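You operate a simulated robot arm through the tools that you are given. There is no shell and no other tool. Be economical: measure what you need, move in short steps, check, and stop when the job is done.

Carry out the task below with a simulated two-armed robot. There is one attempt and no reset: what you move stays moved.

TASK
On the top shelf of the trolley, fold the blue cloth in half.

The check looks at the end state, three seconds after you hand in, the way a careful person would. Anything else that was tipped, shoved, dropped, spilled or broken makes it a failure. Flat cloth is picked up by pressing the open fingertips on it (5 to 10 N) and closing them slowly along it; thin cloth reads only 2 to 8 mm in the jaws.

THE ROBOT
Two 7-joint arms with two-finger parallel grippers on one trunk, on a base that drives. Base frame: it is fixed to the floor where the robot stands at the start and does not move with it; the origin is under the middle of the robot, x ahead of it, y to its left, z up; the surface under the hand at the start is at about z = 0.9. Lengths are in m, angles in rad, forces in N, time in s.
The left shoulder is at the start at [0.07, 0.134, 1.151], the right one opposite. With the tool pointing down near the work surface each hand reaches from about 0.2 to 0.64 m from the robot's upright axis, wherever it stands, measured 20 degrees to its own side. Places, roughly: top shelf of the trolley [0.7, 0.1, 0.9]. Payload 1.57 kg a hand.
Tool frame (each hand has its own): the origin (TCP) lies between the finger pads and is the grasp point; the fingertips stand 0.03 m ahead of it; z points along the fingers, y is the line along which they close. The gripper opens to 0.08 m. The fingers are 0.017 m wide and 0.012 m thick; the gripper's body (0.04 by 0.082 m) begins 0.08 m behind the TCP.
Orientation is that of the tool frame in the base frame, as a unit quaternion [x, y, z, w]. With the fingers straight down and closing along the base's y, the tool's x points along the base's -x, its y along +y and its z along -z.

THE INTERFACE
- The arms move only by the tool step_arm. It takes "left_increments", "right_increments" or both (then of equal length, played together; a hand with none holds still); each is a list of rows, each a list of 7 numbers: the turn, a rotation vector about the base's x, y, z in units of 6 degrees (1.0 is 6 degrees), then the shift along the base's x, y, z in units of 30 mm (1.0 is 30 mm), then the gripper command, from -1 (shut) to 1 (fully open), values between in proportion. In form: [[ax, ay, az, dx, dy, dz, claw], ...]. A call has 1 to 12 rows; each row shifts and turns the commanded pose from where the row before left it. A call with a number of a shift or a turn outside -1 to 1 is refused whole. Rows are played at 5 a second. More than 0.05 m and 0.15 rad between two rows, or a gripper value outside its range, and nothing of the call is played. A pose out of reach is approached as far as the arm can. The call stops where the force on the tool passes 40 N (or 10 N more than at its start, if that is more) or the arm is blocked; 0.2 s more then pass. The fingers move at their own pace (about 0.153 m/s each) and stop on an object; they squeeze with about 43 N. The grip force told is the motor's: it shows also when the fingers shut on nothing. Time passes only in rows, and 0.2 s behind the last, so rows that do not move let the fingers close. The reply holds the time, the measured pose of the TCP, the force on the tool along the base axes, the opening and the grip force, in the units named above and with some noise, with the torque about the TCP (base axes, N m) and any sound that the robot's microphone picked up, and new pictures: "views" is both (left out), scene, wrist or none (wrist: the cameras of the hands that moved).
- Cameras (640 x 400 px; columns grow to the right, rows downward): "scene" is now at [0.1276, 0.0163, 1.3631]; the picture's right is [0.22, -0.97, 0.00], its down [-0.72, -0.16, -0.68] and it looks along [0.66, 0.15, -0.74] (base axes); focal length 268 px, centre (320, 200). "left" rides on the left gripper at [0.072, 0.007, -0.122] in its tool frame; the picture's right is [-0.09, 1.00, 0.00], its down [-0.84, -0.08, -0.54] and it looks along [-0.54, -0.05, 0.84] (tool axes); focal length 238 px, centre (320, 200). "right" rides on the right gripper at [0.072, -0.007, -0.122] in its tool frame; the picture's right is [0.09, 1.00, 0.00], its down [-0.84, 0.08, -0.54] and it looks along [-0.54, 0.05, 0.84] (tool axes); focal length 238 px, centre (320, 200).
- raise_lower(by): slides the trunk up (or, below 0, down) by that many m; the arms and the scene camera ride with it, the base frame stays. It gives what a move gives, with no picture.
- steer(legs): drives the robot by 1 to 6 legs, each [ahead, left, turn to the left] in m, m and rad, along the robot's own axes; the way and the turn of a leg run together, so that a leg with both is an arc; at most 1.5 m and 3.142 rad a leg. The arms and the cameras ride along, it lands a little off, and it stops where it bumps. It gives what a move gives, and a new picture of the scene camera.
- aim_head(pan, tilt): turns the head with the scene camera to pan (to the left, within 1.501 rad either way) and tilt (down, from -0.506 to 1.204), counted from straight ahead of the robot. It gives what a move gives, and a new picture of the scene camera.
- locate(camera, pixels): for up to 12 pixels [column, row] of the newest picture of that camera ("zoom" is the newest enlarged one), the place [x, y, z] in the base frame of the surface seen there, good to about 0.002 m. It takes no simulated time.
- inspect(camera, box): a new picture of the part [left, top, right, bottom] of that camera's present view, enlarged. It takes no simulated time.
- sign_off(): hands the job in; it is judged then, once.

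Work in short steps. Measure before you move; look again where a grasp or a placing could have gone wrong, and mend it. You have 80 turns and 260 pictures in all, those below and enlarged ones among them. Open the grippers and draw the arms clear of the work before you hand the job in, unless the task says otherwise; then end with one line.

The tools are called after ">>>" by a JSON object that holds its "fn" and its "kwargs". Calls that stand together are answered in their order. step_arm: Moves the arms, as the interface text tells. Its arguments: {"type":"object","properties":{"left_increments":{"type":"array","items":{"type":"array","items":{"type":"number"}}},"right_increments":{"type":"array","items":{"type":"array","items":{"type":"number"}}},"views":{"type":"string","enum":["both","scene","wrist","none"]}},"required":[]} The other tools are called the same way: raise_lower (by) slides the trunk up or down; steer (legs) drives the base; aim_head (pan, tilt) turns the head that bears the scene camera; locate (camera, pixels) gives the place of the surface under pixels of a picture; inspect (camera, box) takes an enlarged picture of a part of a camera's view; sign_off () hands the job in.

At the start:

```text
t: 0.0
left_position: [0.3973, 0.233, 1.0832]
left_tool_rot: [-0.001, 1.0, 0.0, 0.001]
left_ft_force: [-0.4, -0.1, 0.6]
left_ft_torque: [-0.05, 0.03, -0.04]
left_opening: 0.0799
left_grasp_force: 0.2
right_position: [0.4097, -0.1307, 1.0538]
right_tool_rot: [0.0, 1.0, -0.001, 0.0]
right_ft_force: [-0.1, -0.3, 0.6]
right_ft_torque: [0.0, -0.01, 0.0]
right_opening: 0.08
right_grasp_force: 0.0
trunk travel left (down, up): [-0.725, 0.215]
robot x, y, heading: [-0.0018, 0.0009, -0.0]
head pan, tilt: [0.225, 0.826]
```

scene: 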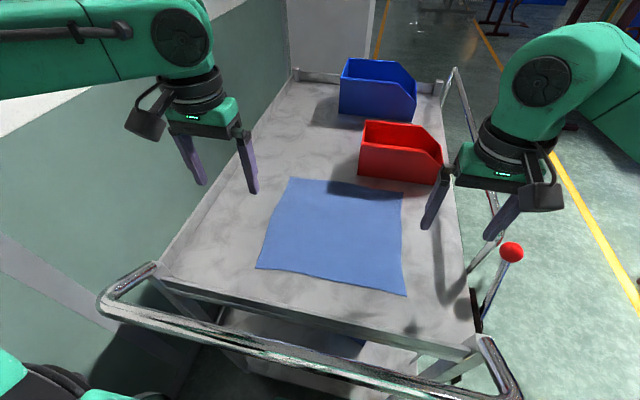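
right: 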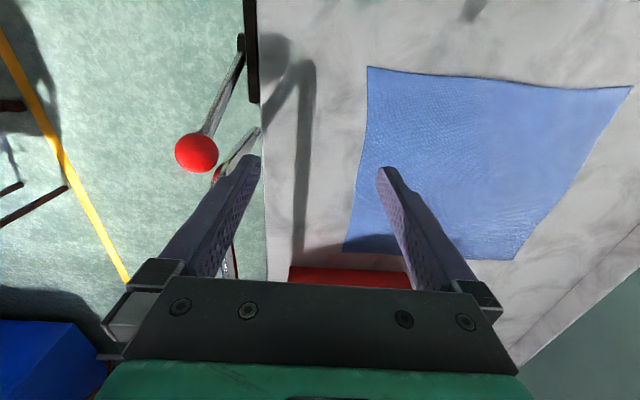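
left: 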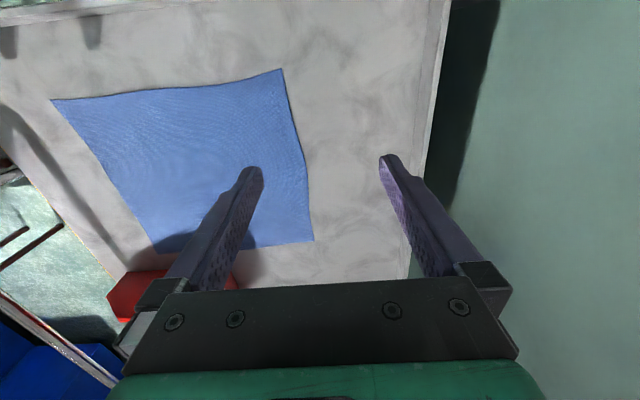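

The blue cloth lies flat with corners at about (290,178), (403,192), (406,295), (257,268) in the scene view. I measure the corners, the bins and the trolley rim.

>>> {"fn": "locate", "kwargs": {"camera": "scene", "pixels": [[291, 180], [402, 193], [405, 293], [259, 267], [330, 240], [270, 225], [404, 240], [345, 187], [335, 281], [362, 178], [432, 184], [300, 290]]}}

>>> {"fn": "inspect", "kwargs": {"camera": "scene", "box": [230, 150, 470, 300]}}

```text
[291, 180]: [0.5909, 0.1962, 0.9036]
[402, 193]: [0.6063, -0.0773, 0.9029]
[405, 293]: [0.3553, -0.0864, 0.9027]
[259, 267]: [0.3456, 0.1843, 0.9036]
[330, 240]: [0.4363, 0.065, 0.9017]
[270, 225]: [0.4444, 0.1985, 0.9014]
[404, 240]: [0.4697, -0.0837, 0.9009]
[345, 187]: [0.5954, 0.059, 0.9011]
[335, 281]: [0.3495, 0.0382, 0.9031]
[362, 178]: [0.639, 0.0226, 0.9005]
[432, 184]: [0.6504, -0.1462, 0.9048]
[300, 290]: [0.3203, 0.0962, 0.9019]
```

```text
2.67 times, centred on (350, 225) of scene
```

zoom: 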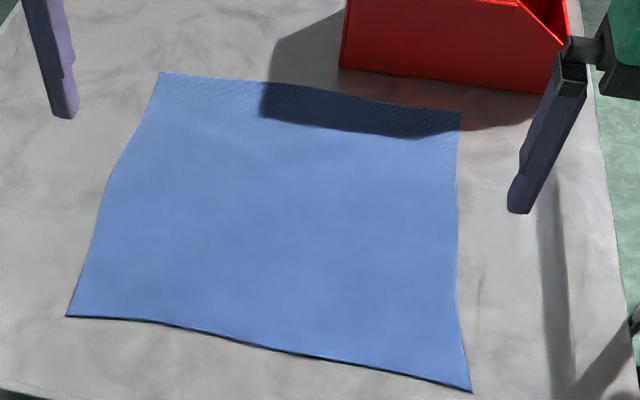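

The cloth spans x 0.35–0.60 and y −0.085–0.195 at z≈0.902. I check the handle's height and the bin's near face before choosing the fold direction.

>>> {"fn": "locate", "kwargs": {"camera": "scene", "pixels": [[130, 305], [150, 268], [300, 348], [485, 345], [400, 370], [362, 175], [364, 125], [438, 178], [250, 300], [400, 340]]}}

>>> {"fn": "locate", "kwargs": {"camera": "right", "pixels": [[345, 250], [520, 258], [630, 88], [368, 68]]}}

```text
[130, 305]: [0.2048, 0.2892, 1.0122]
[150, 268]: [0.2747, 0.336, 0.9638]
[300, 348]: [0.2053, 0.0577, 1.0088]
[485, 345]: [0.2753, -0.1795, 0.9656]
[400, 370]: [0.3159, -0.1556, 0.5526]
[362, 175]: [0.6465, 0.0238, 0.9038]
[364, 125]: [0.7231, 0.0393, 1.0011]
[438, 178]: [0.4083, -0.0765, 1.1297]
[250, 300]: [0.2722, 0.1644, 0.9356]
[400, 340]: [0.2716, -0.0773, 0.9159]
```

```text
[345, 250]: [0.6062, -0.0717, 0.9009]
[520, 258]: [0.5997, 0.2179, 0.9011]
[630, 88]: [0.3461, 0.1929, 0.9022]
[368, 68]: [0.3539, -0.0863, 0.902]
```

The handle is at x≈0.205, z≈1.01, clear of the near edge, and the bin's front is at x≥0.646. I'll fold the far edge onto the near edge, so both hands go above the far corners with the jaws half open.

>>> {"fn": "step_arm", "kwargs": {"left_increments": [[0, 0, 0, 0.9, -0.324, -0.586, 0], [0, 0, 0, 0.9, -0.324, -0.586, 0], [0, 0, 0, 0.9, -0.324, -0.586, 0], [0, 0, 0, 0.9, -0.324, -0.586, 0], [0, 0, 0, 0.9, -0.324, -0.586, 0], [0, 0, 0, 0.9, -0.324, -0.586, 0], [0, 0, 0, 0.9, -0.324, -0.586, 0], [0, 0, 0, 0, 0, 0, 0]], "right_increments": [[0, 0, 0, 0.868, 0.433, -0.447, 0], [0, 0, 0, 0.868, 0.433, -0.447, 0], [0, 0, 0, 0.868, 0.433, -0.447, 0], [0, 0, 0, 0.868, 0.433, -0.447, 0], [0, 0, 0, 0.868, 0.433, -0.447, 0], [0, 0, 0, 0.868, 0.433, -0.447, 0], [0, 0, 0, 0.868, 0.433, -0.447, 0], [0, 0, 0, 0, 0, 0, 0]]}}

```text
t: 1.8
left_position: [0.5428, 0.1828, 0.9728]
left_tool_rot: [-0.001, 1.0, 0.001, 0.001]
left_ft_force: [-0.7, -1.3, 0.5]
left_ft_torque: [0.04, 0.0, 0.04]
left_opening: 0.0402
left_grasp_force: 0.1
left hand out of reach, approached as far as the arm can: row 6, 7
right_position: [0.5858, -0.043, 0.9578]
right_tool_rot: [-0.001, 1.0, 0.001, 0.001]
right_ft_force: [-0.5, -0.7, -0.6]
right_ft_torque: [-0.02, 0.0, -0.03]
right_opening: 0.0399
right_grasp_force: 0.2
right hand out of reach, approached as far as the arm can: row 7
trunk travel left (down, up): [-0.725, 0.215]
robot x, y, heading: [-0.0014, 0.0016, 0.001]
head pan, tilt: [0.225, 0.826]
```

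scene: 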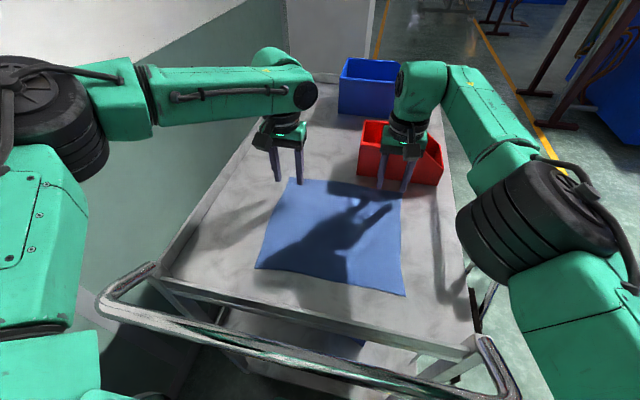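
right: 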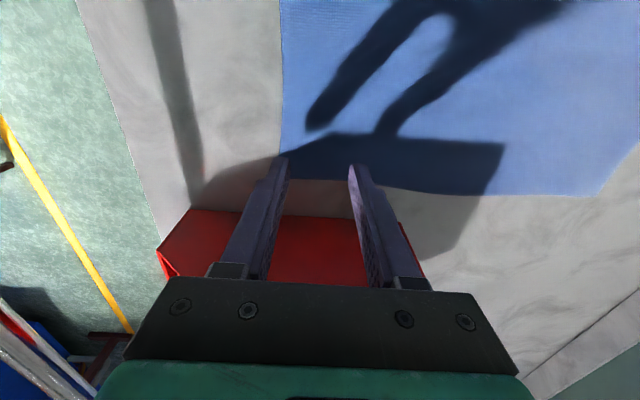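
left: 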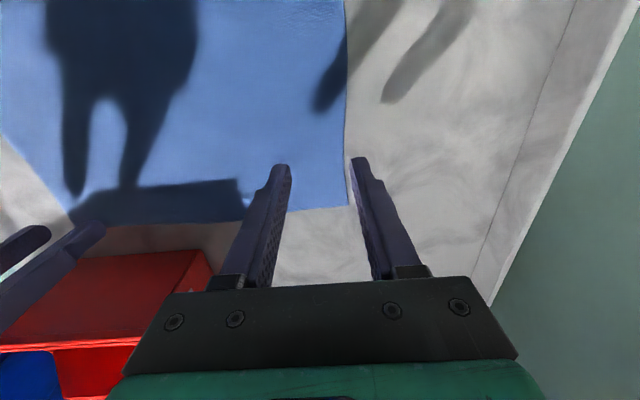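

The left hand stopped short at x=0.543 and the right one is just at its limit. I look down at the gap between the robot and the trolley to see whether I can drive a little closer.

>>> {"fn": "aim_head", "kwargs": {"pan": 0.0, "tilt": 1.204}}

```text
t: 2.6
left_position: [0.5424, 0.1851, 0.9723]
left_tool_rot: [-0.001, 1.0, -0.001, 0.001]
left_ft_force: [0.4, -0.3, -0.3]
left_ft_torque: [-0.04, -0.03, 0.0]
left_opening: 0.0399
left_grasp_force: 0.1
right_position: [0.5849, -0.041, 0.9595]
right_tool_rot: [0.0, 1.0, 0.0, 0.002]
right_ft_force: [0.8, -0.4, -0.9]
right_ft_torque: [0.03, 0.0, 0.0]
right_opening: 0.04
right_grasp_force: 0.1
trunk travel left (down, up): [-0.725, 0.215]
robot x, y, heading: [-0.0005, 0.0011, -0.001]
head pan, tilt: [0.0, 1.201]
```

scene: 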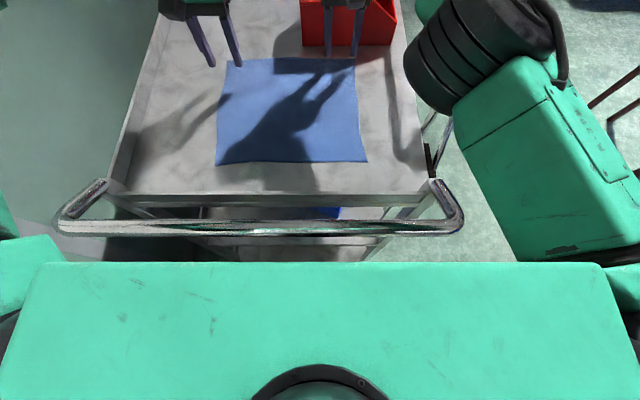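

>>> {"fn": "locate", "kwargs": {"camera": "scene", "pixels": [[320, 268], [320, 300], [100, 270], [550, 268], [320, 228], [320, 233], [250, 243], [250, 255], [200, 258], [350, 65], [240, 62], [320, 390]]}}

```text
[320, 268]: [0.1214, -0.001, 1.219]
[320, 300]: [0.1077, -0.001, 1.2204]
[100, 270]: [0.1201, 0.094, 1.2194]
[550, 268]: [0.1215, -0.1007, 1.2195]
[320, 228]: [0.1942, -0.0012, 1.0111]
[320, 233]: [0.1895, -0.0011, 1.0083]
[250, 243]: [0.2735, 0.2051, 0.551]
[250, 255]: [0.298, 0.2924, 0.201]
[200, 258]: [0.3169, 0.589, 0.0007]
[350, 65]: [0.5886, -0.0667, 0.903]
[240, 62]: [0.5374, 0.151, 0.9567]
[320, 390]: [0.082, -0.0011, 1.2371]
```

The trunk front (x≈0.12) is only 6 cm from the handle, so driving in is risky. Instead I tilt both tools about 24° with the tips forward, which brings the wrists back and gains reach.

>>> {"fn": "step_arm", "kwargs": {"left_increments": [[0, -1, 0, 0, 0, 0, 0], [0, -1, 0, 0, 0, 0, 0], [0, -1, 0, 0, 0, 0, 0], [0, -1, 0, 0, 0, 0, 0], [0, 0, 0, 0, 0, 0, 0]], "right_increments": [[0, -1, 0, 0, 0, 0, 0], [0, -1, 0, 0, 0, 0, 0], [0, -1, 0, 0, 0, 0, 0], [0, -1, 0, 0, 0, 0, 0], [0, 0, 0, 0, 0, 0, 0]], "views": "none"}}

>>> {"fn": "aim_head", "kwargs": {"pan": 0.1, "tilt": 0.85}}

```text
t: 3.9
left_position: [0.5422, 0.1856, 0.9706]
left_tool_rot: [0.0, 0.978, -0.001, 0.209]
left_ft_force: [1.0, 0.1, 0.3]
left_ft_torque: [0.03, 0.04, -0.02]
left_opening: 0.04
left_grasp_force: 0.0
right_position: [0.5838, -0.0413, 0.9599]
right_tool_rot: [0.0, 0.978, -0.001, 0.208]
right_ft_force: [0.0, -0.2, -0.4]
right_ft_torque: [-0.02, -0.02, 0.02]
right_opening: 0.0401
right_grasp_force: 0.1
trunk travel left (down, up): [-0.725, 0.215]
robot x, y, heading: [0.002, 0.0018, -0.001]
head pan, tilt: [0.0, 1.201]
```

```text
t: 4.7
left_position: [0.5422, 0.184, 0.9714]
left_tool_rot: [-0.001, 0.978, 0.001, 0.208]
left_ft_force: [0.0, -0.3, -0.3]
left_ft_torque: [0.0, 0.01, 0.01]
left_opening: 0.04
left_grasp_force: 0.1
right_position: [0.5837, -0.0421, 0.9619]
right_tool_rot: [0.0, 0.978, 0.0, 0.208]
right_ft_force: [0.3, -0.2, -0.5]
right_ft_torque: [0.01, -0.01, -0.02]
right_opening: 0.04
right_grasp_force: 0.3
trunk travel left (down, up): [-0.725, 0.215]
robot x, y, heading: [0.0019, -0.0017, -0.002]
head pan, tilt: [0.099, 0.85]
```

scene: 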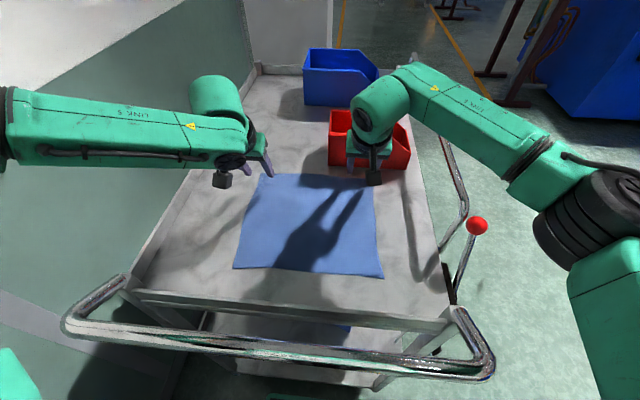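

Tilt done without displacement. Now I bring the left hand over its corner and lower both to about 1 cm above the cloth.

>>> {"fn": "step_arm", "kwargs": {"left_increments": [[0, 0, 0, 0.63, -0.33, -0.3, 0], [0, 0, 0, 0.63, -0.33, -0.3, 0], [0, 0, 0, 0, 0, -0.3, 0], [0, 0, 0, 0, 0, 0, 0]], "right_increments": [[0, 0, 0, 0.03, 0, -0.2, 0], [0, 0, 0, 0, 0, -0.2, 0], [0, 0, 0, 0, 0, -0.2, 0], [0, 0, 0, 0, 0, 0, 0]]}}

```text
t: 5.7
left_position: [0.5791, 0.1656, 0.9437]
left_tool_rot: [-0.001, 0.978, 0.001, 0.208]
left_ft_force: [-0.6, -0.6, 0.4]
left_ft_torque: [-0.01, 0.02, -0.01]
left_opening: 0.0399
left_grasp_force: 0.1
right_position: [0.5824, -0.0424, 0.9422]
right_tool_rot: [0.0, 0.978, 0.001, 0.208]
right_ft_force: [-0.4, -0.1, 0.9]
right_ft_torque: [-0.02, -0.02, 0.03]
right_opening: 0.04
right_grasp_force: 0.0
trunk travel left (down, up): [-0.725, 0.215]
robot x, y, heading: [-0.0021, 0.0023, -0.002]
head pan, tilt: [0.099, 0.85]
```

scene: 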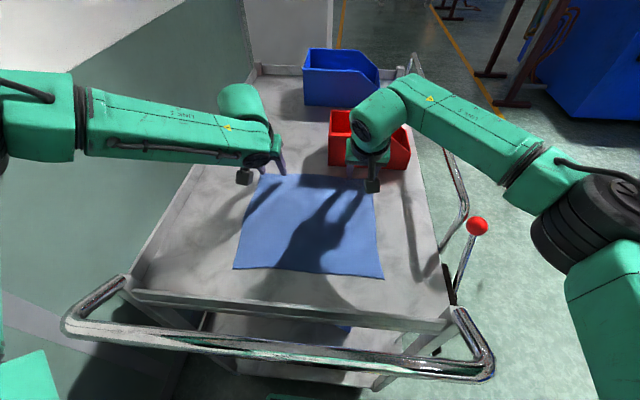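
right: 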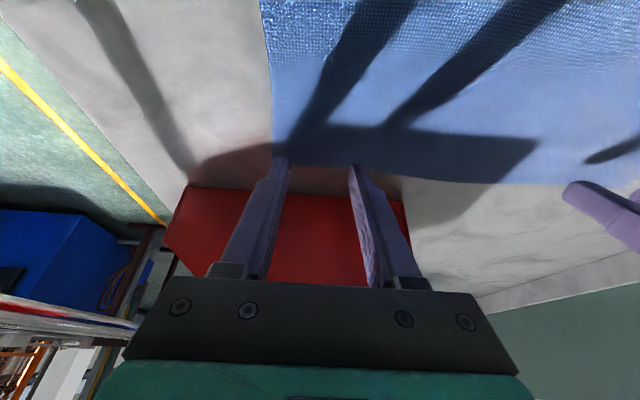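
left: 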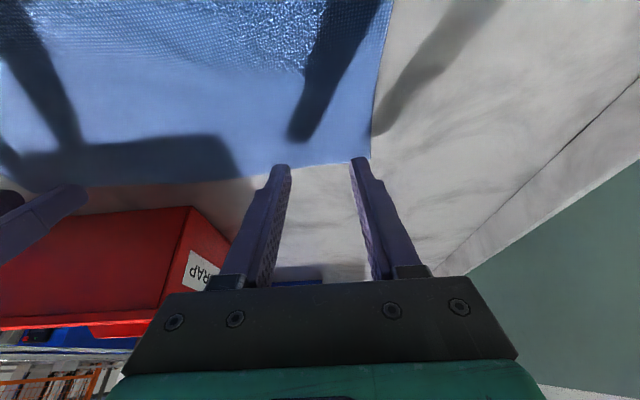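

The tips look very near the cloth's far edge, so I locate the edge precisely in both wrist pictures.

>>> {"fn": "locate", "kwargs": {"camera": "left", "pixels": [[371, 156], [320, 166], [260, 174], [282, 168], [356, 162]]}}

>>> {"fn": "locate", "kwargs": {"camera": "right", "pixels": [[276, 154], [320, 163], [390, 174], [282, 160], [354, 167]]}}

```text
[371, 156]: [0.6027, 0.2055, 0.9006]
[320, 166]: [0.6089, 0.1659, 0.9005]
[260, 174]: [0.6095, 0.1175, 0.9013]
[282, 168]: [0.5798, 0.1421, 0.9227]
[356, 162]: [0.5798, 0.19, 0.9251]
```

```text
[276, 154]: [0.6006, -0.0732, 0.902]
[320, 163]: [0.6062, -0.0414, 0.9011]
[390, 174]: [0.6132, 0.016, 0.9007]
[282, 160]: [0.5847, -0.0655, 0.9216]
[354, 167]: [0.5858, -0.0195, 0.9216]
```

The edge is at x≈0.606 on both sides; tips sit about 2 cm inside. I shift 5 mm forward (right hand also 6 mm inward) and lower to near contact.

>>> {"fn": "step_arm", "kwargs": {"left_increments": [[0, 0, 0, 0.2, 0, 0, 0], [0, 0, 0, 0, 0, -0.15, 0], [0, 0, 0, 0, 0, -0.15, 0], [0, 0, 0, 0, 0, 0, 0]], "right_increments": [[0, 0, 0, 0.2, 0.2, 0, 0], [0, 0, 0, 0, 0, -0.15, 0], [0, 0, 0, 0, 0, -0.12, 0], [0, 0, 0, 0, 0, 0, 0]], "views": "none"}}

```text
t: 6.7
left_position: [0.5857, 0.1646, 0.934]
left_tool_rot: [-0.001, 0.978, 0.0, 0.208]
left_ft_force: [0.3, -0.2, 0.0]
left_ft_torque: [-0.01, -0.03, 0.02]
left_opening: 0.04
left_grasp_force: 0.1
right_position: [0.5896, -0.037, 0.9356]
right_tool_rot: [0.0, 0.978, 0.0, 0.208]
right_ft_force: [-0.5, 0.1, -0.2]
right_ft_torque: [-0.01, -0.01, -0.03]
right_opening: 0.04
right_grasp_force: 0.0
trunk travel left (down, up): [-0.725, 0.215]
robot x, y, heading: [0.0008, -0.0013, -0.002]
head pan, tilt: [0.099, 0.85]
```

No contact yet; I lower in smaller steps.

>>> {"fn": "step_arm", "kwargs": {"left_increments": [[0, 0, 0, 0, 0, -0.06, 0], [0, 0, 0, 0, 0, 0, 0]], "right_increments": [[0, 0, 0, 0, 0, -0.1, 0], [0, 0, 0, 0, 0, 0, 0]], "views": "none"}}

```text
t: 7.3
left_position: [0.5857, 0.1648, 0.9332]
left_tool_rot: [-0.001, 0.978, 0.0, 0.208]
left_ft_force: [0.2, -1.1, 0.0]
left_ft_torque: [-0.01, -0.02, 0.02]
left_opening: 0.0398
left_grasp_force: 0.1
right_position: [0.5882, -0.036, 0.9314]
right_tool_rot: [0.0, 0.978, 0.0, 0.208]
right_ft_force: [-0.2, 0.0, 3.5]
right_ft_torque: [-0.02, -0.02, 0.01]
right_opening: 0.0399
right_grasp_force: 0.0
trunk travel left (down, up): [-0.725, 0.215]
robot x, y, heading: [-0.0015, -0.0003, -0.006]
head pan, tilt: [0.099, 0.85]
```

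The right hand touches (3.5 N) and the left one not yet; I lower the left a bit more and the right slightly.

>>> {"fn": "step_arm", "kwargs": {"left_increments": [[0, 0, 0, 0, 0, -0.08, 0], [0, 0, 0, 0, 0, 0, 0]], "right_increments": [[0, 0, 0, 0, 0, -0.03, 0], [0, 0, 0, 0, 0, 0, 0]], "views": "none"}}

```text
t: 7.9
left_position: [0.5846, 0.1644, 0.9323]
left_tool_rot: [0.0, 0.978, 0.0, 0.21]
left_ft_force: [0.7, 0.3, 4.4]
left_ft_torque: [0.0, -0.07, -0.02]
left_opening: 0.0399
left_grasp_force: 0.0
right_position: [0.5882, -0.036, 0.9329]
right_tool_rot: [0.0, 0.978, 0.001, 0.209]
right_ft_force: [0.6, -0.6, 6.3]
right_ft_torque: [-0.01, -0.08, -0.01]
right_opening: 0.0398
right_grasp_force: 0.0
trunk travel left (down, up): [-0.725, 0.215]
robot x, y, heading: [-0.0006, 0.0014, 0.002]
head pan, tilt: [0.099, 0.85]
```

Both press at about 5 N. I add a touch on the left and close slowly.

>>> {"fn": "step_arm", "kwargs": {"left_increments": [[0, 0, 0, 0, 0, -0.03, -0.08], [0, 0, 0, 0, 0, 0, -0.16], [0, 0, 0, 0, 0, 0, -0.25], [0, 0, 0, 0, 0, 0, -0.34], [0, 0, 0, 0, 0, 0, -0.43], [0, 0, 0, 0, 0, 0, -0.52], [0, 0, 0, 0, 0, 0, -0.61], [0, 0, 0, 0, 0, 0, -0.7], [0, 0, 0, 0, 0, 0, -0.8], [0, 0, 0, 0, 0, 0, -0.9], [0, 0, 0, 0, 0, 0, -1], [0, 0, 0, 0, 0, 0, -1]], "right_increments": [[0, 0, 0, 0, 0, 0, -0.08], [0, 0, 0, 0, 0, 0, -0.16], [0, 0, 0, 0, 0, 0, -0.25], [0, 0, 0, 0, 0, 0, -0.34], [0, 0, 0, 0, 0, 0, -0.43], [0, 0, 0, 0, 0, 0, -0.52], [0, 0, 0, 0, 0, 0, -0.61], [0, 0, 0, 0, 0, 0, -0.7], [0, 0, 0, 0, 0, 0, -0.8], [0, 0, 0, 0, 0, 0, -0.9], [0, 0, 0, 0, 0, 0, -1], [0, 0, 0, 0, 0, 0, -1]]}}

```text
t: 10.5
left_position: [0.5841, 0.1646, 0.9313]
left_tool_rot: [0.001, 0.978, -0.001, 0.209]
left_ft_force: [-0.5, -5.0, 12.4]
left_ft_torque: [-0.13, -0.05, -0.03]
left_opening: 0.0021
left_grasp_force: 23.5
right_position: [0.5865, -0.0365, 0.9316]
right_tool_rot: [-0.001, 0.978, 0.001, 0.209]
right_ft_force: [0.4, 4.9, 1.7]
right_ft_torque: [0.13, -0.02, 0.03]
right_opening: 0.0023
right_grasp_force: 23.6
trunk travel left (down, up): [-0.725, 0.215]
robot x, y, heading: [0.0018, -0.0004, 0.003]
head pan, tilt: [0.099, 0.85]
```

scene: 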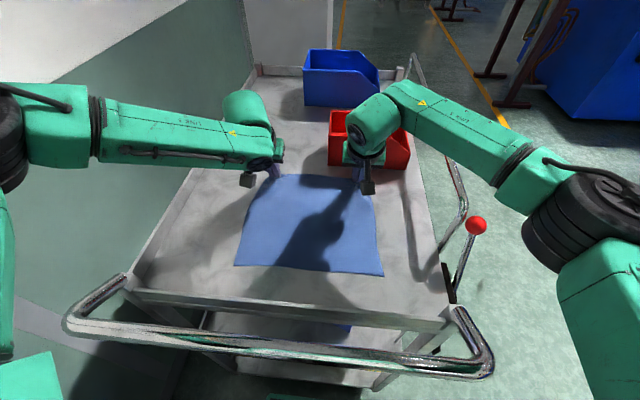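
right: 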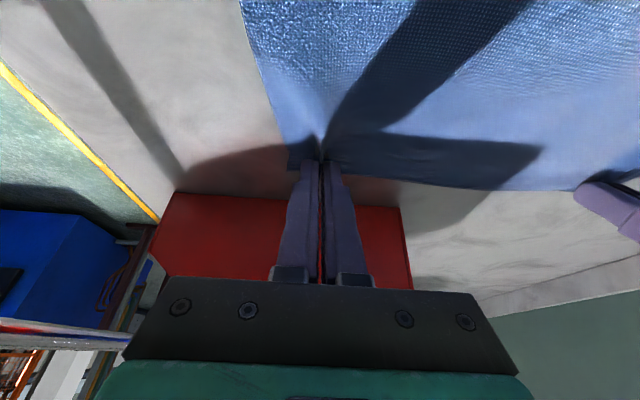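
left: 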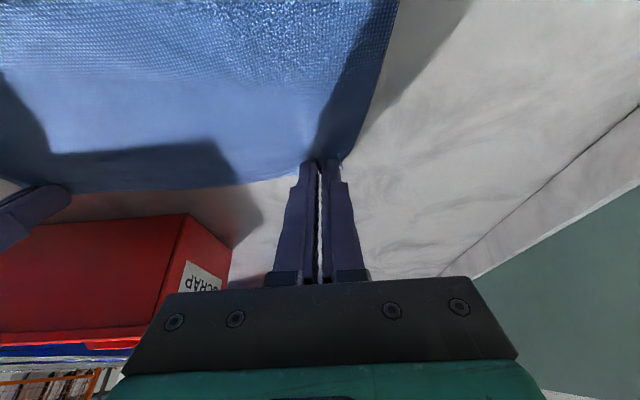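

Both jaws read ~2 mm with cloth bunched between them. I lift gently, drawing back a little, to verify.

>>> {"fn": "step_arm", "kwargs": {"left_increments": [[0, 0, 0, -0.1, 0, 0.5, -1], [0, 0, 0, -0.3, 0, 0.6, -1], [0, 0, 0, -0.4, 0, 0.6, -1], [0, 0, 0, 0, 0, 0, -1]], "right_increments": [[0, 0, 0, -0.1, 0, 0.5, -1], [0, 0, 0, -0.3, 0, 0.6, -1], [0, 0, 0, -0.4, 0, 0.6, -1], [0, 0, 0, 0, 0, 0, -1]]}}

```text
t: 11.5
left_position: [0.5636, 0.1648, 0.9794]
left_tool_rot: [0.0, 0.978, 0.0, 0.207]
left_ft_force: [-0.3, -2.0, 0.5]
left_ft_torque: [-0.06, 0.02, -0.01]
left_opening: 0.0024
left_grasp_force: 23.0
right_position: [0.5652, -0.0376, 0.9832]
right_tool_rot: [0.0, 0.978, 0.0, 0.208]
right_ft_force: [0.2, 2.3, -0.2]
right_ft_torque: [0.07, 0.02, 0.06]
right_opening: 0.0019
right_grasp_force: 23.7
trunk travel left (down, up): [-0.725, 0.215]
robot x, y, heading: [-0.0017, 0.0011, -0.002]
head pan, tilt: [0.099, 0.85]
```

scene: 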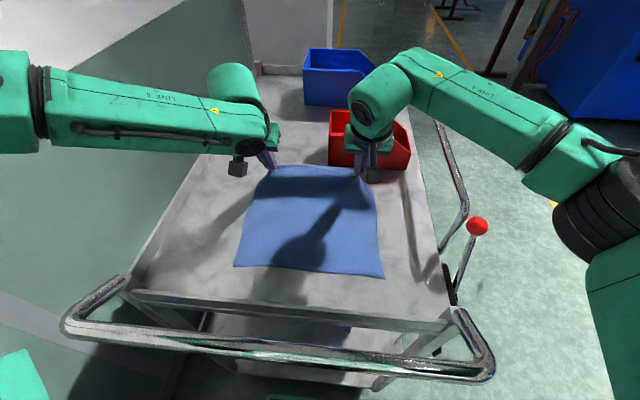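
right: 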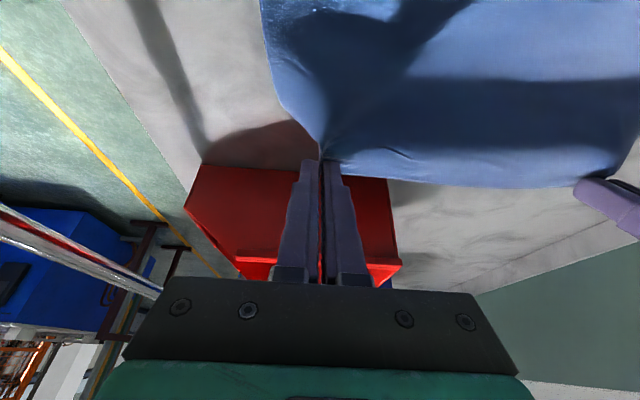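
left: 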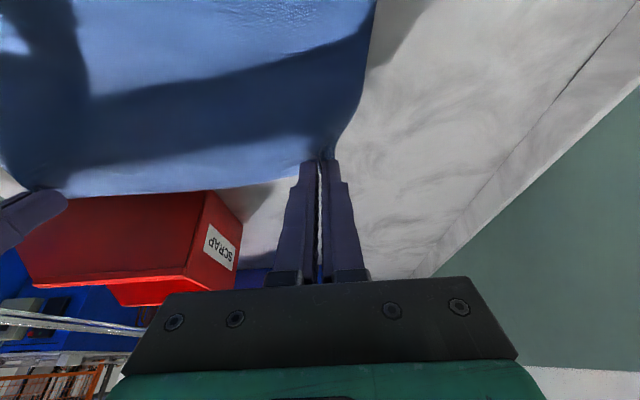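

Both corners are held. I now carry the edge over in an arc, taking the tilt out on the way to keep the wrist cameras clear of the handle, and stop to look before laying it down.

>>> {"fn": "step_arm", "kwargs": {"left_increments": [[0, 0, 0, -0.8, 0, 0.7, -1], [0, 0, 0, -0.8, 0, 0.6, -1], [0, 0, 0, -0.9, 0, 0.3, -1], [0, 1, 0, -0.9, 0, 0, -1], [0, 1, 0, -0.9, 0, -0.1, -1], [0, 1, 0, -0.9, 0, -0.4, -1], [0, 1, 0, -0.8, 0, -0.6, -1], [0, 0, 0, 0, 0, 0, -1]], "right_increments": [[0, 0, 0, -0.8, 0, 0.7, -1], [0, 0, 0, -0.8, 0, 0.6, -1], [0, 0, 0, -0.9, 0, 0.3, -1], [0, 1, 0, -0.9, 0, 0, -1], [0, 1, 0, -0.9, 0, -0.1, -1], [0, 1, 0, -0.9, 0, -0.4, -1], [0, 1, 0, -0.8, 0, -0.6, -1], [0, 0, 0, 0, 0, 0, -1]]}}

```text
t: 13.3
left_position: [0.3825, 0.1665, 0.9952]
left_tool_rot: [-0.001, 1.0, 0.001, 0.0]
left_ft_force: [0.7, -1.5, -0.4]
left_ft_torque: [-0.08, 0.0, 0.0]
left_opening: 0.0023
left_grasp_force: 23.4
right_position: [0.3845, -0.0353, 0.9947]
right_tool_rot: [0.0, 1.0, 0.0, -0.002]
right_ft_force: [-0.7, 2.9, 0.0]
right_ft_torque: [0.07, 0.01, 0.02]
right_opening: 0.002
right_grasp_force: 23.5
trunk travel left (down, up): [-0.725, 0.215]
robot x, y, heading: [-0.0026, -0.001, -0.0]
head pan, tilt: [0.099, 0.85]
```

scene: 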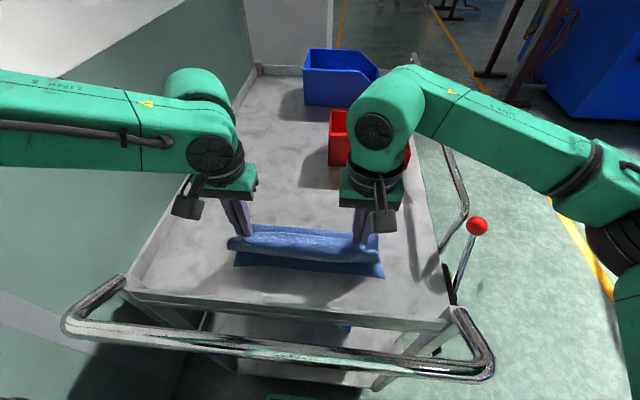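
right: 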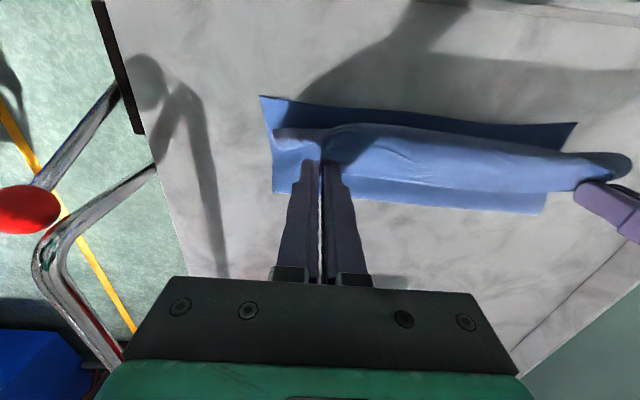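
left: 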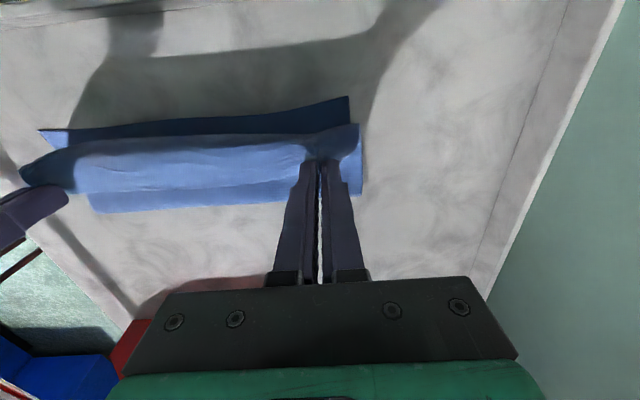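

The cloth is doubling over. I measure the near edge and the crease to see that the bottom layer has not slid.

>>> {"fn": "locate", "kwargs": {"camera": "left", "pixels": [[349, 98], [42, 132], [361, 190], [300, 203], [150, 212], [95, 208], [325, 132], [200, 140]]}}

>>> {"fn": "locate", "kwargs": {"camera": "right", "pixels": [[263, 97], [576, 123], [275, 190], [400, 203], [544, 212], [278, 134]]}}

>>> {"fn": "inspect", "kwargs": {"camera": "left", "box": [200, 80, 400, 220]}}

```text
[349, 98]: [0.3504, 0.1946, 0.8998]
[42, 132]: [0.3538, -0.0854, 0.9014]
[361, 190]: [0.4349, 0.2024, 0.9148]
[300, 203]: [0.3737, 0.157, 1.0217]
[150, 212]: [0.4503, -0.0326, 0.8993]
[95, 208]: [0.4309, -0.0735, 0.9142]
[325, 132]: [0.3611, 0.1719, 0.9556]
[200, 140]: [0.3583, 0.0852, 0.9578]
```

```text
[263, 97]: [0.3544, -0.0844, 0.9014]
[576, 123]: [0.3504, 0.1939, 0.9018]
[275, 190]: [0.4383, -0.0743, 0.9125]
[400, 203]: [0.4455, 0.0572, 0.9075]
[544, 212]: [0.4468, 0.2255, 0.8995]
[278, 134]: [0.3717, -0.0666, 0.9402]
```

```text
2.86 times, centred on (300, 150) of left
```

zoom: 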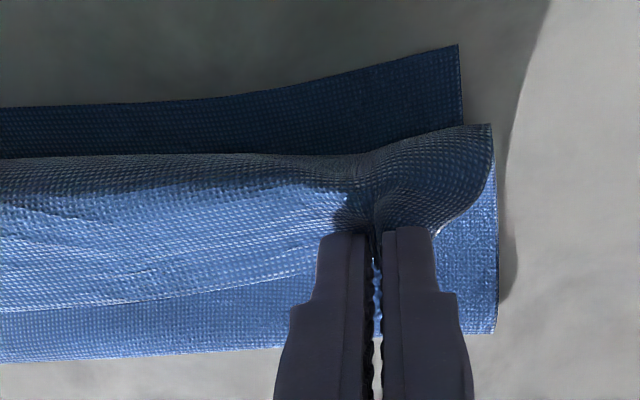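

The near edge is unmoved (x≈0.35). The flap above the grip still faces the wrong way, as expected from a vertical pinch; I lay the edge down to x≈0.355 first.

>>> {"fn": "step_arm", "kwargs": {"left_increments": [[0, 0, 0, -0.4, 0, -0.5, -1], [0, 0, 0, -0.3, 0, -0.6, -1], [0, 0, 0, -0.2, 0, -0.5, -1], [0, 0, 0, 0, 0, -0.2, -1], [0, 0, 0, 0, 0, 0, -1]], "right_increments": [[0, 0, 0, -0.3, 0, -0.5, -1], [0, 0, 0, -0.3, 0, -0.6, -1], [0, 0, 0, -0.2, 0, -0.5, -1], [0, 0, 0, 0, 0, -0.2, -1], [0, 0, 0, 0, 0, 0, -1]]}}

```text
t: 14.5
left_position: [0.3564, 0.1651, 0.9427]
left_tool_rot: [0.0, 1.0, 0.0, -0.001]
left_ft_force: [0.4, -1.9, 0.3]
left_ft_torque: [-0.1, -0.03, -0.01]
left_opening: 0.0021
left_grasp_force: 23.8
right_position: [0.362, -0.0349, 0.942]
right_tool_rot: [0.0, 1.0, -0.001, 0.001]
right_ft_force: [-0.7, 2.3, 0.3]
right_ft_torque: [0.07, 0.02, 0.01]
right_opening: 0.0019
right_grasp_force: 23.6
trunk travel left (down, up): [-0.725, 0.215]
robot x, y, heading: [-0.0003, 0.0007, 0.006]
head pan, tilt: [0.099, 0.85]
```

scene: 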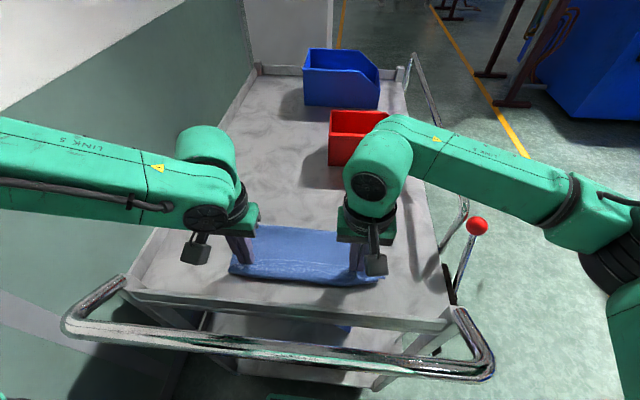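
right: 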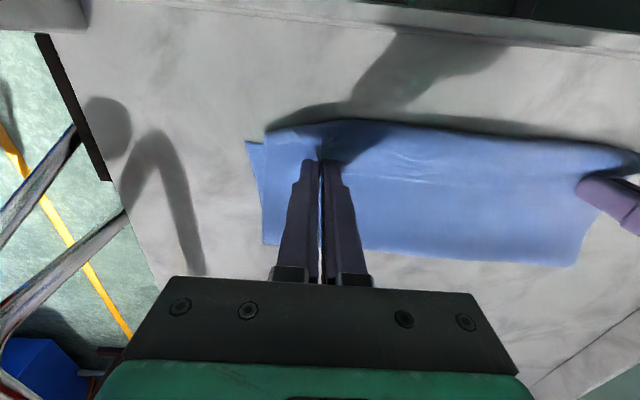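
left: 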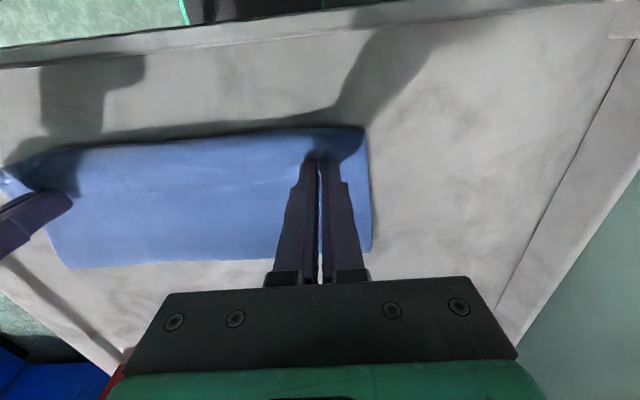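

The top layer now covers the bottom edge. I zoom to see the hem behaviour around each gripper.

>>> {"fn": "inspect", "kwargs": {"camera": "left", "box": [220, 100, 400, 270]}}

>>> {"fn": "inspect", "kwargs": {"camera": "scene", "box": [210, 210, 410, 300]}}

>>> {"fn": "locate", "kwargs": {"camera": "left", "pixels": [[340, 132], [250, 135], [150, 143], [365, 140], [371, 230], [250, 257], [80, 265]]}}

```text
2.35 times, centred on (310, 185) of left
```

zoom: 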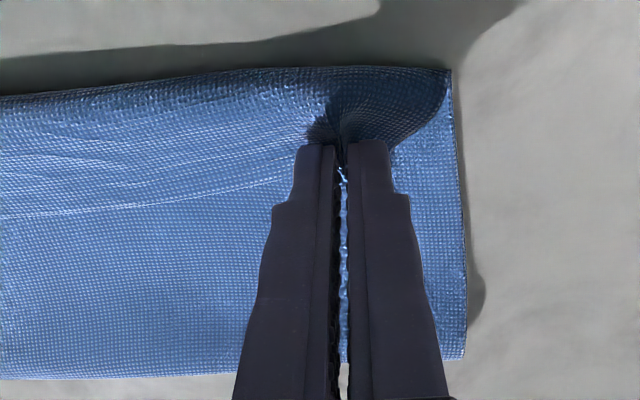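

```text
3.20 times, centred on (310, 255) of scene
```

zoom: 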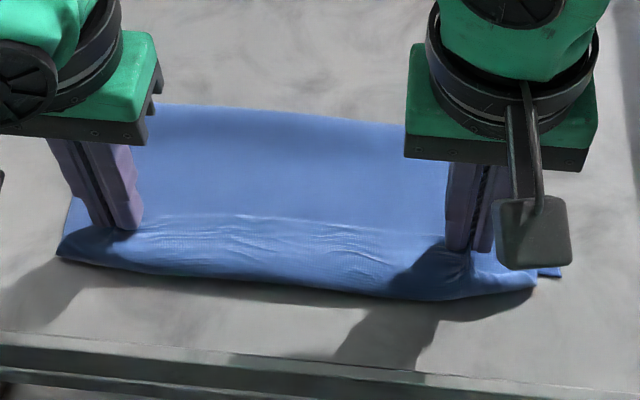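

```text
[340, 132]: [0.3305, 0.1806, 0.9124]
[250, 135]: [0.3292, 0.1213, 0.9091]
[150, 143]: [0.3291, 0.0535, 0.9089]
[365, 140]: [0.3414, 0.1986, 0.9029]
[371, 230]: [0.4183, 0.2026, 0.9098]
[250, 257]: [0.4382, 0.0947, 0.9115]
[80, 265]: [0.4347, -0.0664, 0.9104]
```

The hem (~3 cm) is rolled back and the crease got pulled to x≈0.44, so laying it here would be wrong. I lift back up, tilt the tips forward (unbending the hem) and let the crease return to ≈0.478 with the top layer sloping and just taut.

>>> {"fn": "step_arm", "kwargs": {"left_increments": [[0, 0, 0, 0.2, 0, 0.7, -1], [0, -1, 0, 0.1, 0, 0.8, -1], [0, -1, 0, -0.05, 0, 0, -1], [0, -1, 0, -0.05, 0, 0, -1], [0, -1, 0, 0, 0, 0, -1], [0, -1, 0, 0, 0, 0, -1], [0, 0, 0, 0, 0, 0, -1]], "right_increments": [[0, 0, 0, 0.2, 0, 0.7, -1], [0, -1, 0, 0.1, 0, 0.8, -1], [0, -1, 0, -0.05, 0, 0, -1], [0, -1, 0, -0.05, 0, 0, -1], [0, -1, 0, 0, 0, 0, -1], [0, -1, 0, 0, 0, 0, -1], [0, 0, 0, 0, 0, 0, -1]]}}

```text
t: 16.1
left_position: [0.4, 0.1615, 0.9981]
left_tool_rot: [-0.001, 0.988, 0.0, 0.155]
left_ft_force: [-0.4, -0.4, -0.3]
left_ft_torque: [-0.08, 0.01, -0.02]
left_opening: 0.0022
left_grasp_force: 23.7
left hand out of reach, approached as far as the arm can: row 3, 4, 5, 6
right_position: [0.3688, -0.0354, 0.9879]
right_tool_rot: [0.0, 0.966, -0.001, 0.259]
right_ft_force: [0.3, 1.3, 0.4]
right_ft_torque: [0.01, 0.04, 0.02]
right_opening: 0.0018
right_grasp_force: 23.7
trunk travel left (down, up): [-0.725, 0.215]
robot x, y, heading: [0.004, -0.0025, -0.004]
head pan, tilt: [0.099, 0.85]
```

scene: 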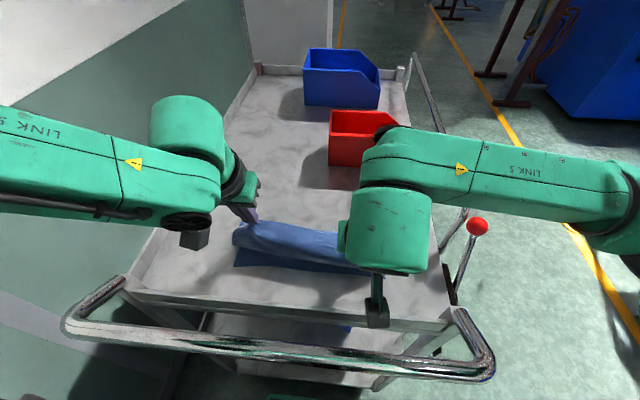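
right: 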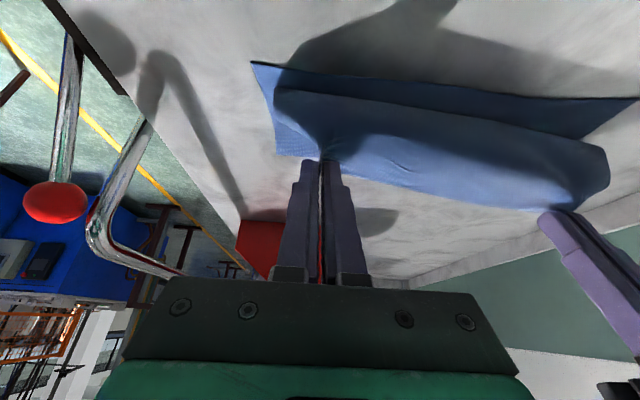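
left: 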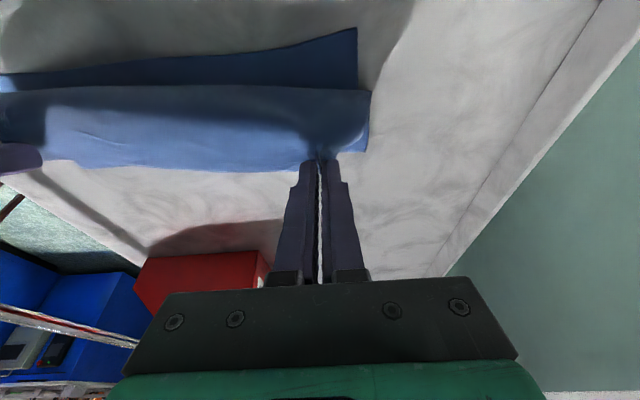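

The left arm ran out of reach for that tilt. I bring the left hand to x≈0.37, z≈0.988 with a smaller tilt to match the right.

>>> {"fn": "step_arm", "kwargs": {"left_increments": [[0, 1, 0, -0.5, 0.05, -0.15, -1], [0, 0.5, 0, -0.5, 0.05, -0.15, -1], [0, 0, 0, 0, 0, 0, -1]]}}

```text
t: 16.9
left_position: [0.3705, 0.1631, 0.9903]
left_tool_rot: [-0.002, 0.997, 0.001, 0.077]
left_ft_force: [0.2, -2.2, 0.3]
left_ft_torque: [-0.03, 0.0, 0.0]
left_opening: 0.0023
left_grasp_force: 23.6
right_position: [0.367, -0.0363, 0.9885]
right_tool_rot: [0.0, 0.966, 0.0, 0.259]
right_ft_force: [-0.1, 2.1, 1.0]
right_ft_torque: [0.02, 0.01, 0.0]
right_opening: 0.0019
right_grasp_force: 23.7
trunk travel left (down, up): [-0.725, 0.215]
robot x, y, heading: [-0.0022, -0.0037, 0.002]
head pan, tilt: [0.099, 0.85]
```

scene: 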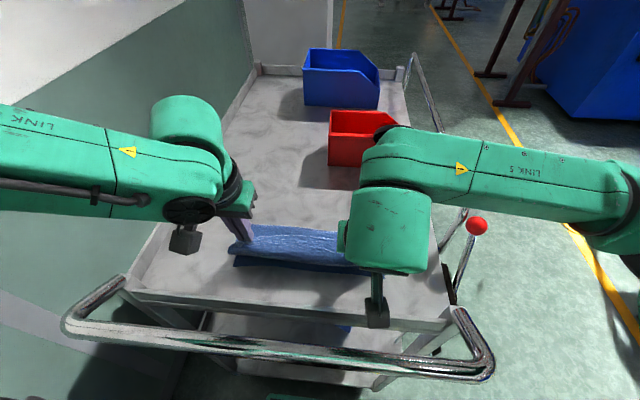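
left: 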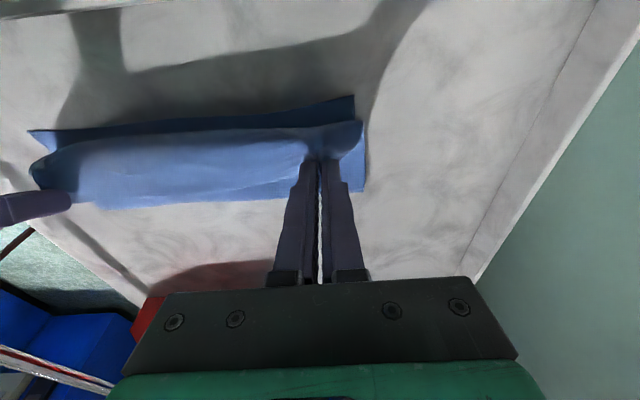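

I check where the crease and the front of the roll are now.

>>> {"fn": "locate", "kwargs": {"camera": "left", "pixels": [[361, 175], [361, 188], [250, 199], [120, 206], [200, 150], [200, 132], [352, 100], [345, 128]]}}

>>> {"fn": "inspect", "kwargs": {"camera": "left", "box": [20, 80, 400, 220]}}

```text
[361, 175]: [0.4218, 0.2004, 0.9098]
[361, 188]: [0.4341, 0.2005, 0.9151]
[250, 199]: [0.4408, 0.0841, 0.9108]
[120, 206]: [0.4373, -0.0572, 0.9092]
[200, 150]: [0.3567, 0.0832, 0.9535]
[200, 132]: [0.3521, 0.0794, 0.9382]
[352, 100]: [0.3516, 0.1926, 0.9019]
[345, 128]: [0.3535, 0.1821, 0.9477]
```

```text
1.68 times, centred on (210, 150) of left
```

zoom: 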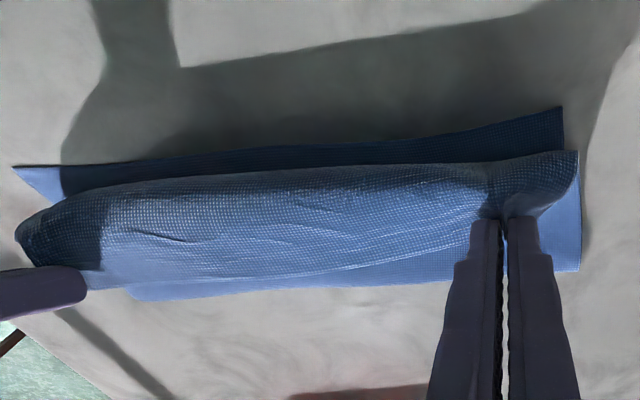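

The crease is still at x≈0.44, so I take the hands back up and forward to let the bottom layer lie out again, both tools returned to vertical.

>>> {"fn": "step_arm", "kwargs": {"left_increments": [[0, 0.5, 0, 0.9, 0, 0.5, -1], [0, 0.5, 0, 0.9, 0, 0.4, -1], [0, 0.5, 0, 0.9, 0, 0, -1], [0, 0, 0, 0.9, 0, 0, -1], [0, 0, 0, 0.5, 0, -0.5, -1], [0, 0, 0, 0, 0, 0, -1]], "right_increments": [[0, 1, 0, 0.9, 0, 0.5, -1], [0, 1, 0, 0.9, 0, 0.4, -1], [0, 1, 0, 0.9, 0, 0, -1], [0, 1, 0, 0.9, 0, 0, -1], [0, 1, 0, 0.6, 0, -0.5, -1], [0, 0, 0, 0, 0, 0, -1]]}}

```text
t: 18.3
left_position: [0.4927, 0.1609, 1.0024]
left_tool_rot: [-0.001, 1.0, 0.001, -0.001]
left_ft_force: [0.0, -1.1, -0.2]
left_ft_torque: [-0.04, -0.02, 0.0]
left_opening: 0.002
left_grasp_force: 23.4
right_position: [0.4915, -0.0356, 0.9988]
right_tool_rot: [-0.001, 1.0, 0.0, -0.001]
right_ft_force: [-0.5, 0.2, -0.3]
right_ft_torque: [0.01, -0.01, -0.03]
right_opening: 0.0018
right_grasp_force: 23.9
trunk travel left (down, up): [-0.725, 0.215]
robot x, y, heading: [0.0009, 0.0011, 0.001]
head pan, tilt: [0.099, 0.85]
```

scene: 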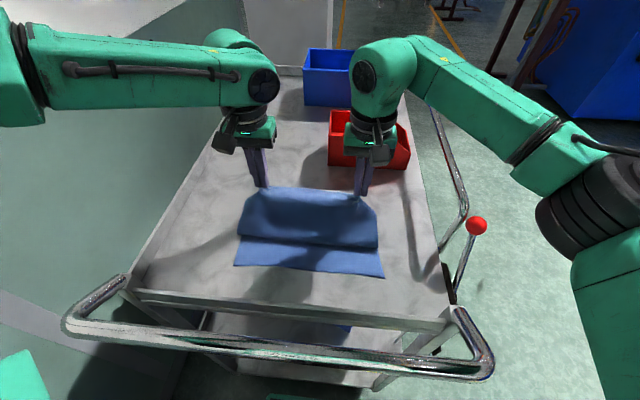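
right: 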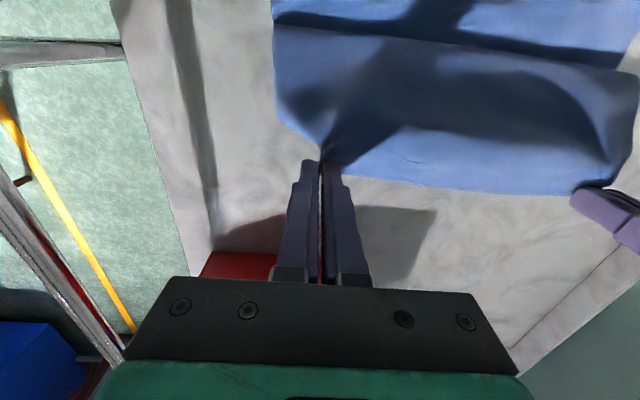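
left: 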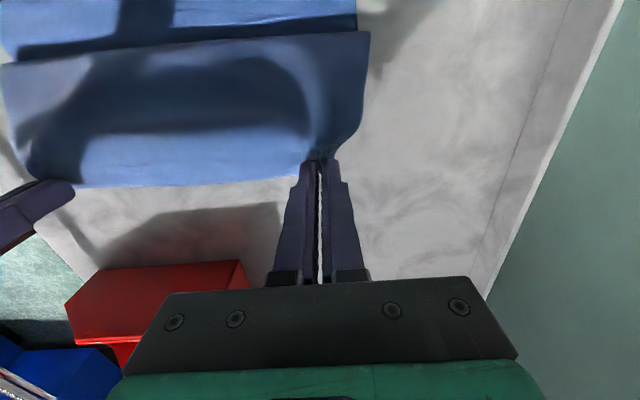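

The sheet makes an S: front bulge and a lower bend. I measure both.

>>> {"fn": "locate", "kwargs": {"camera": "left", "pixels": [[200, 45], [200, 60], [200, 100], [200, 150], [200, 178], [355, 5], [365, 60], [340, 35]]}}

>>> {"fn": "locate", "kwargs": {"camera": "scene", "pixels": [[310, 236], [310, 245], [310, 190], [236, 264], [382, 276], [377, 246]]}}

```text
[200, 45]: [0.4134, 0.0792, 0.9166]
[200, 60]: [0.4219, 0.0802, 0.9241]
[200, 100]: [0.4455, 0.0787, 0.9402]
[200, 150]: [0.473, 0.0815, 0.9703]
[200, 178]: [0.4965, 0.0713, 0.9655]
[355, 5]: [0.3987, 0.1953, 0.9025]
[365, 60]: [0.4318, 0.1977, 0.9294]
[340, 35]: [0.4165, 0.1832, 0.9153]
```

```text
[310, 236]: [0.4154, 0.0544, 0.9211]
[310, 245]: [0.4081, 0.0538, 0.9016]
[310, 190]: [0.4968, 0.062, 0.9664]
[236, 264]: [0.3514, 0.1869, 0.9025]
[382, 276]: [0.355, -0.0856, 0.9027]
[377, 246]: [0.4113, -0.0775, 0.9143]
```

I now descend with slack to about x=0.425 so the flattened S leaves the crease near 0.478.

>>> {"fn": "step_arm", "kwargs": {"left_increments": [[0, 0, 0, -0.2, 0, -0.7, -1], [0, 0, 0, -0.5, 0, -0.6, -1], [0, 0, 0, -0.7, 0, -0.4, -1], [0, 0, 0, -0.7, 0, -0.3, -1], [0, 0, 0, 0, 0, 0, -1]], "right_increments": [[0, 0, 0, -0.2, 0, -0.7, -1], [0, 0, 0, -0.5, 0, -0.6, -1], [0, 0, 0, -0.7, 0, -0.4, -1], [0, 0, 0, -0.7, 0, -0.3, -1], [0, 0, 0, 0, 0, 0, -1]]}}

>>> {"fn": "locate", "kwargs": {"camera": "scene", "pixels": [[310, 225], [310, 235], [310, 245], [310, 255]]}}

```text
t: 19.5
left_position: [0.4291, 0.1628, 0.9404]
left_tool_rot: [-0.001, 1.0, 0.001, -0.001]
left_ft_force: [0.3, 0.6, 0.3]
left_ft_torque: [-0.06, 0.0, 0.01]
left_opening: 0.0019
left_grasp_force: 23.2
right_position: [0.4302, -0.0358, 0.9387]
right_tool_rot: [0.0, 1.0, 0.001, 0.0]
right_ft_force: [-0.3, 0.8, -0.2]
right_ft_torque: [0.02, -0.01, -0.01]
right_opening: 0.0019
right_grasp_force: 23.4
trunk travel left (down, up): [-0.725, 0.215]
robot x, y, heading: [0.0001, 0.0011, -0.002]
head pan, tilt: [0.099, 0.85]
```

scene: 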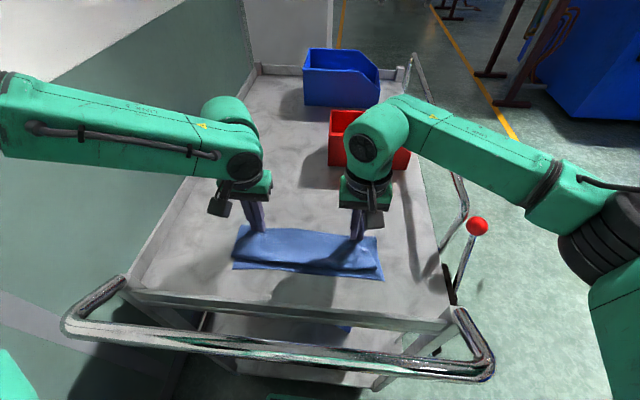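
right: 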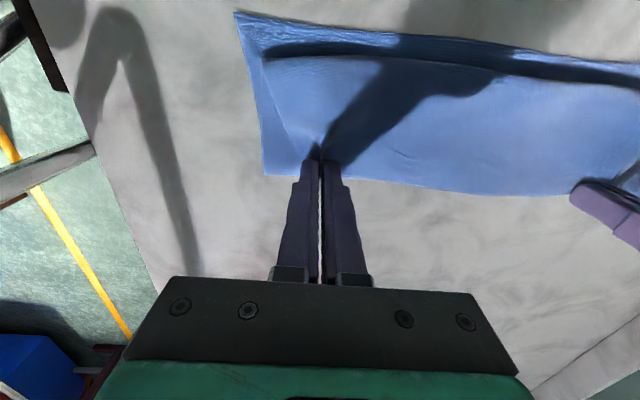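
left: 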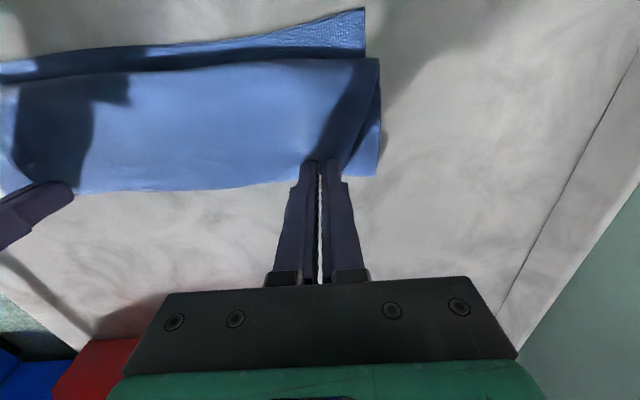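

```text
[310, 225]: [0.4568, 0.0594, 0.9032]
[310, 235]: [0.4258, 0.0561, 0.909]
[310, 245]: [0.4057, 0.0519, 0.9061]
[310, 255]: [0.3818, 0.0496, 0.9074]
```

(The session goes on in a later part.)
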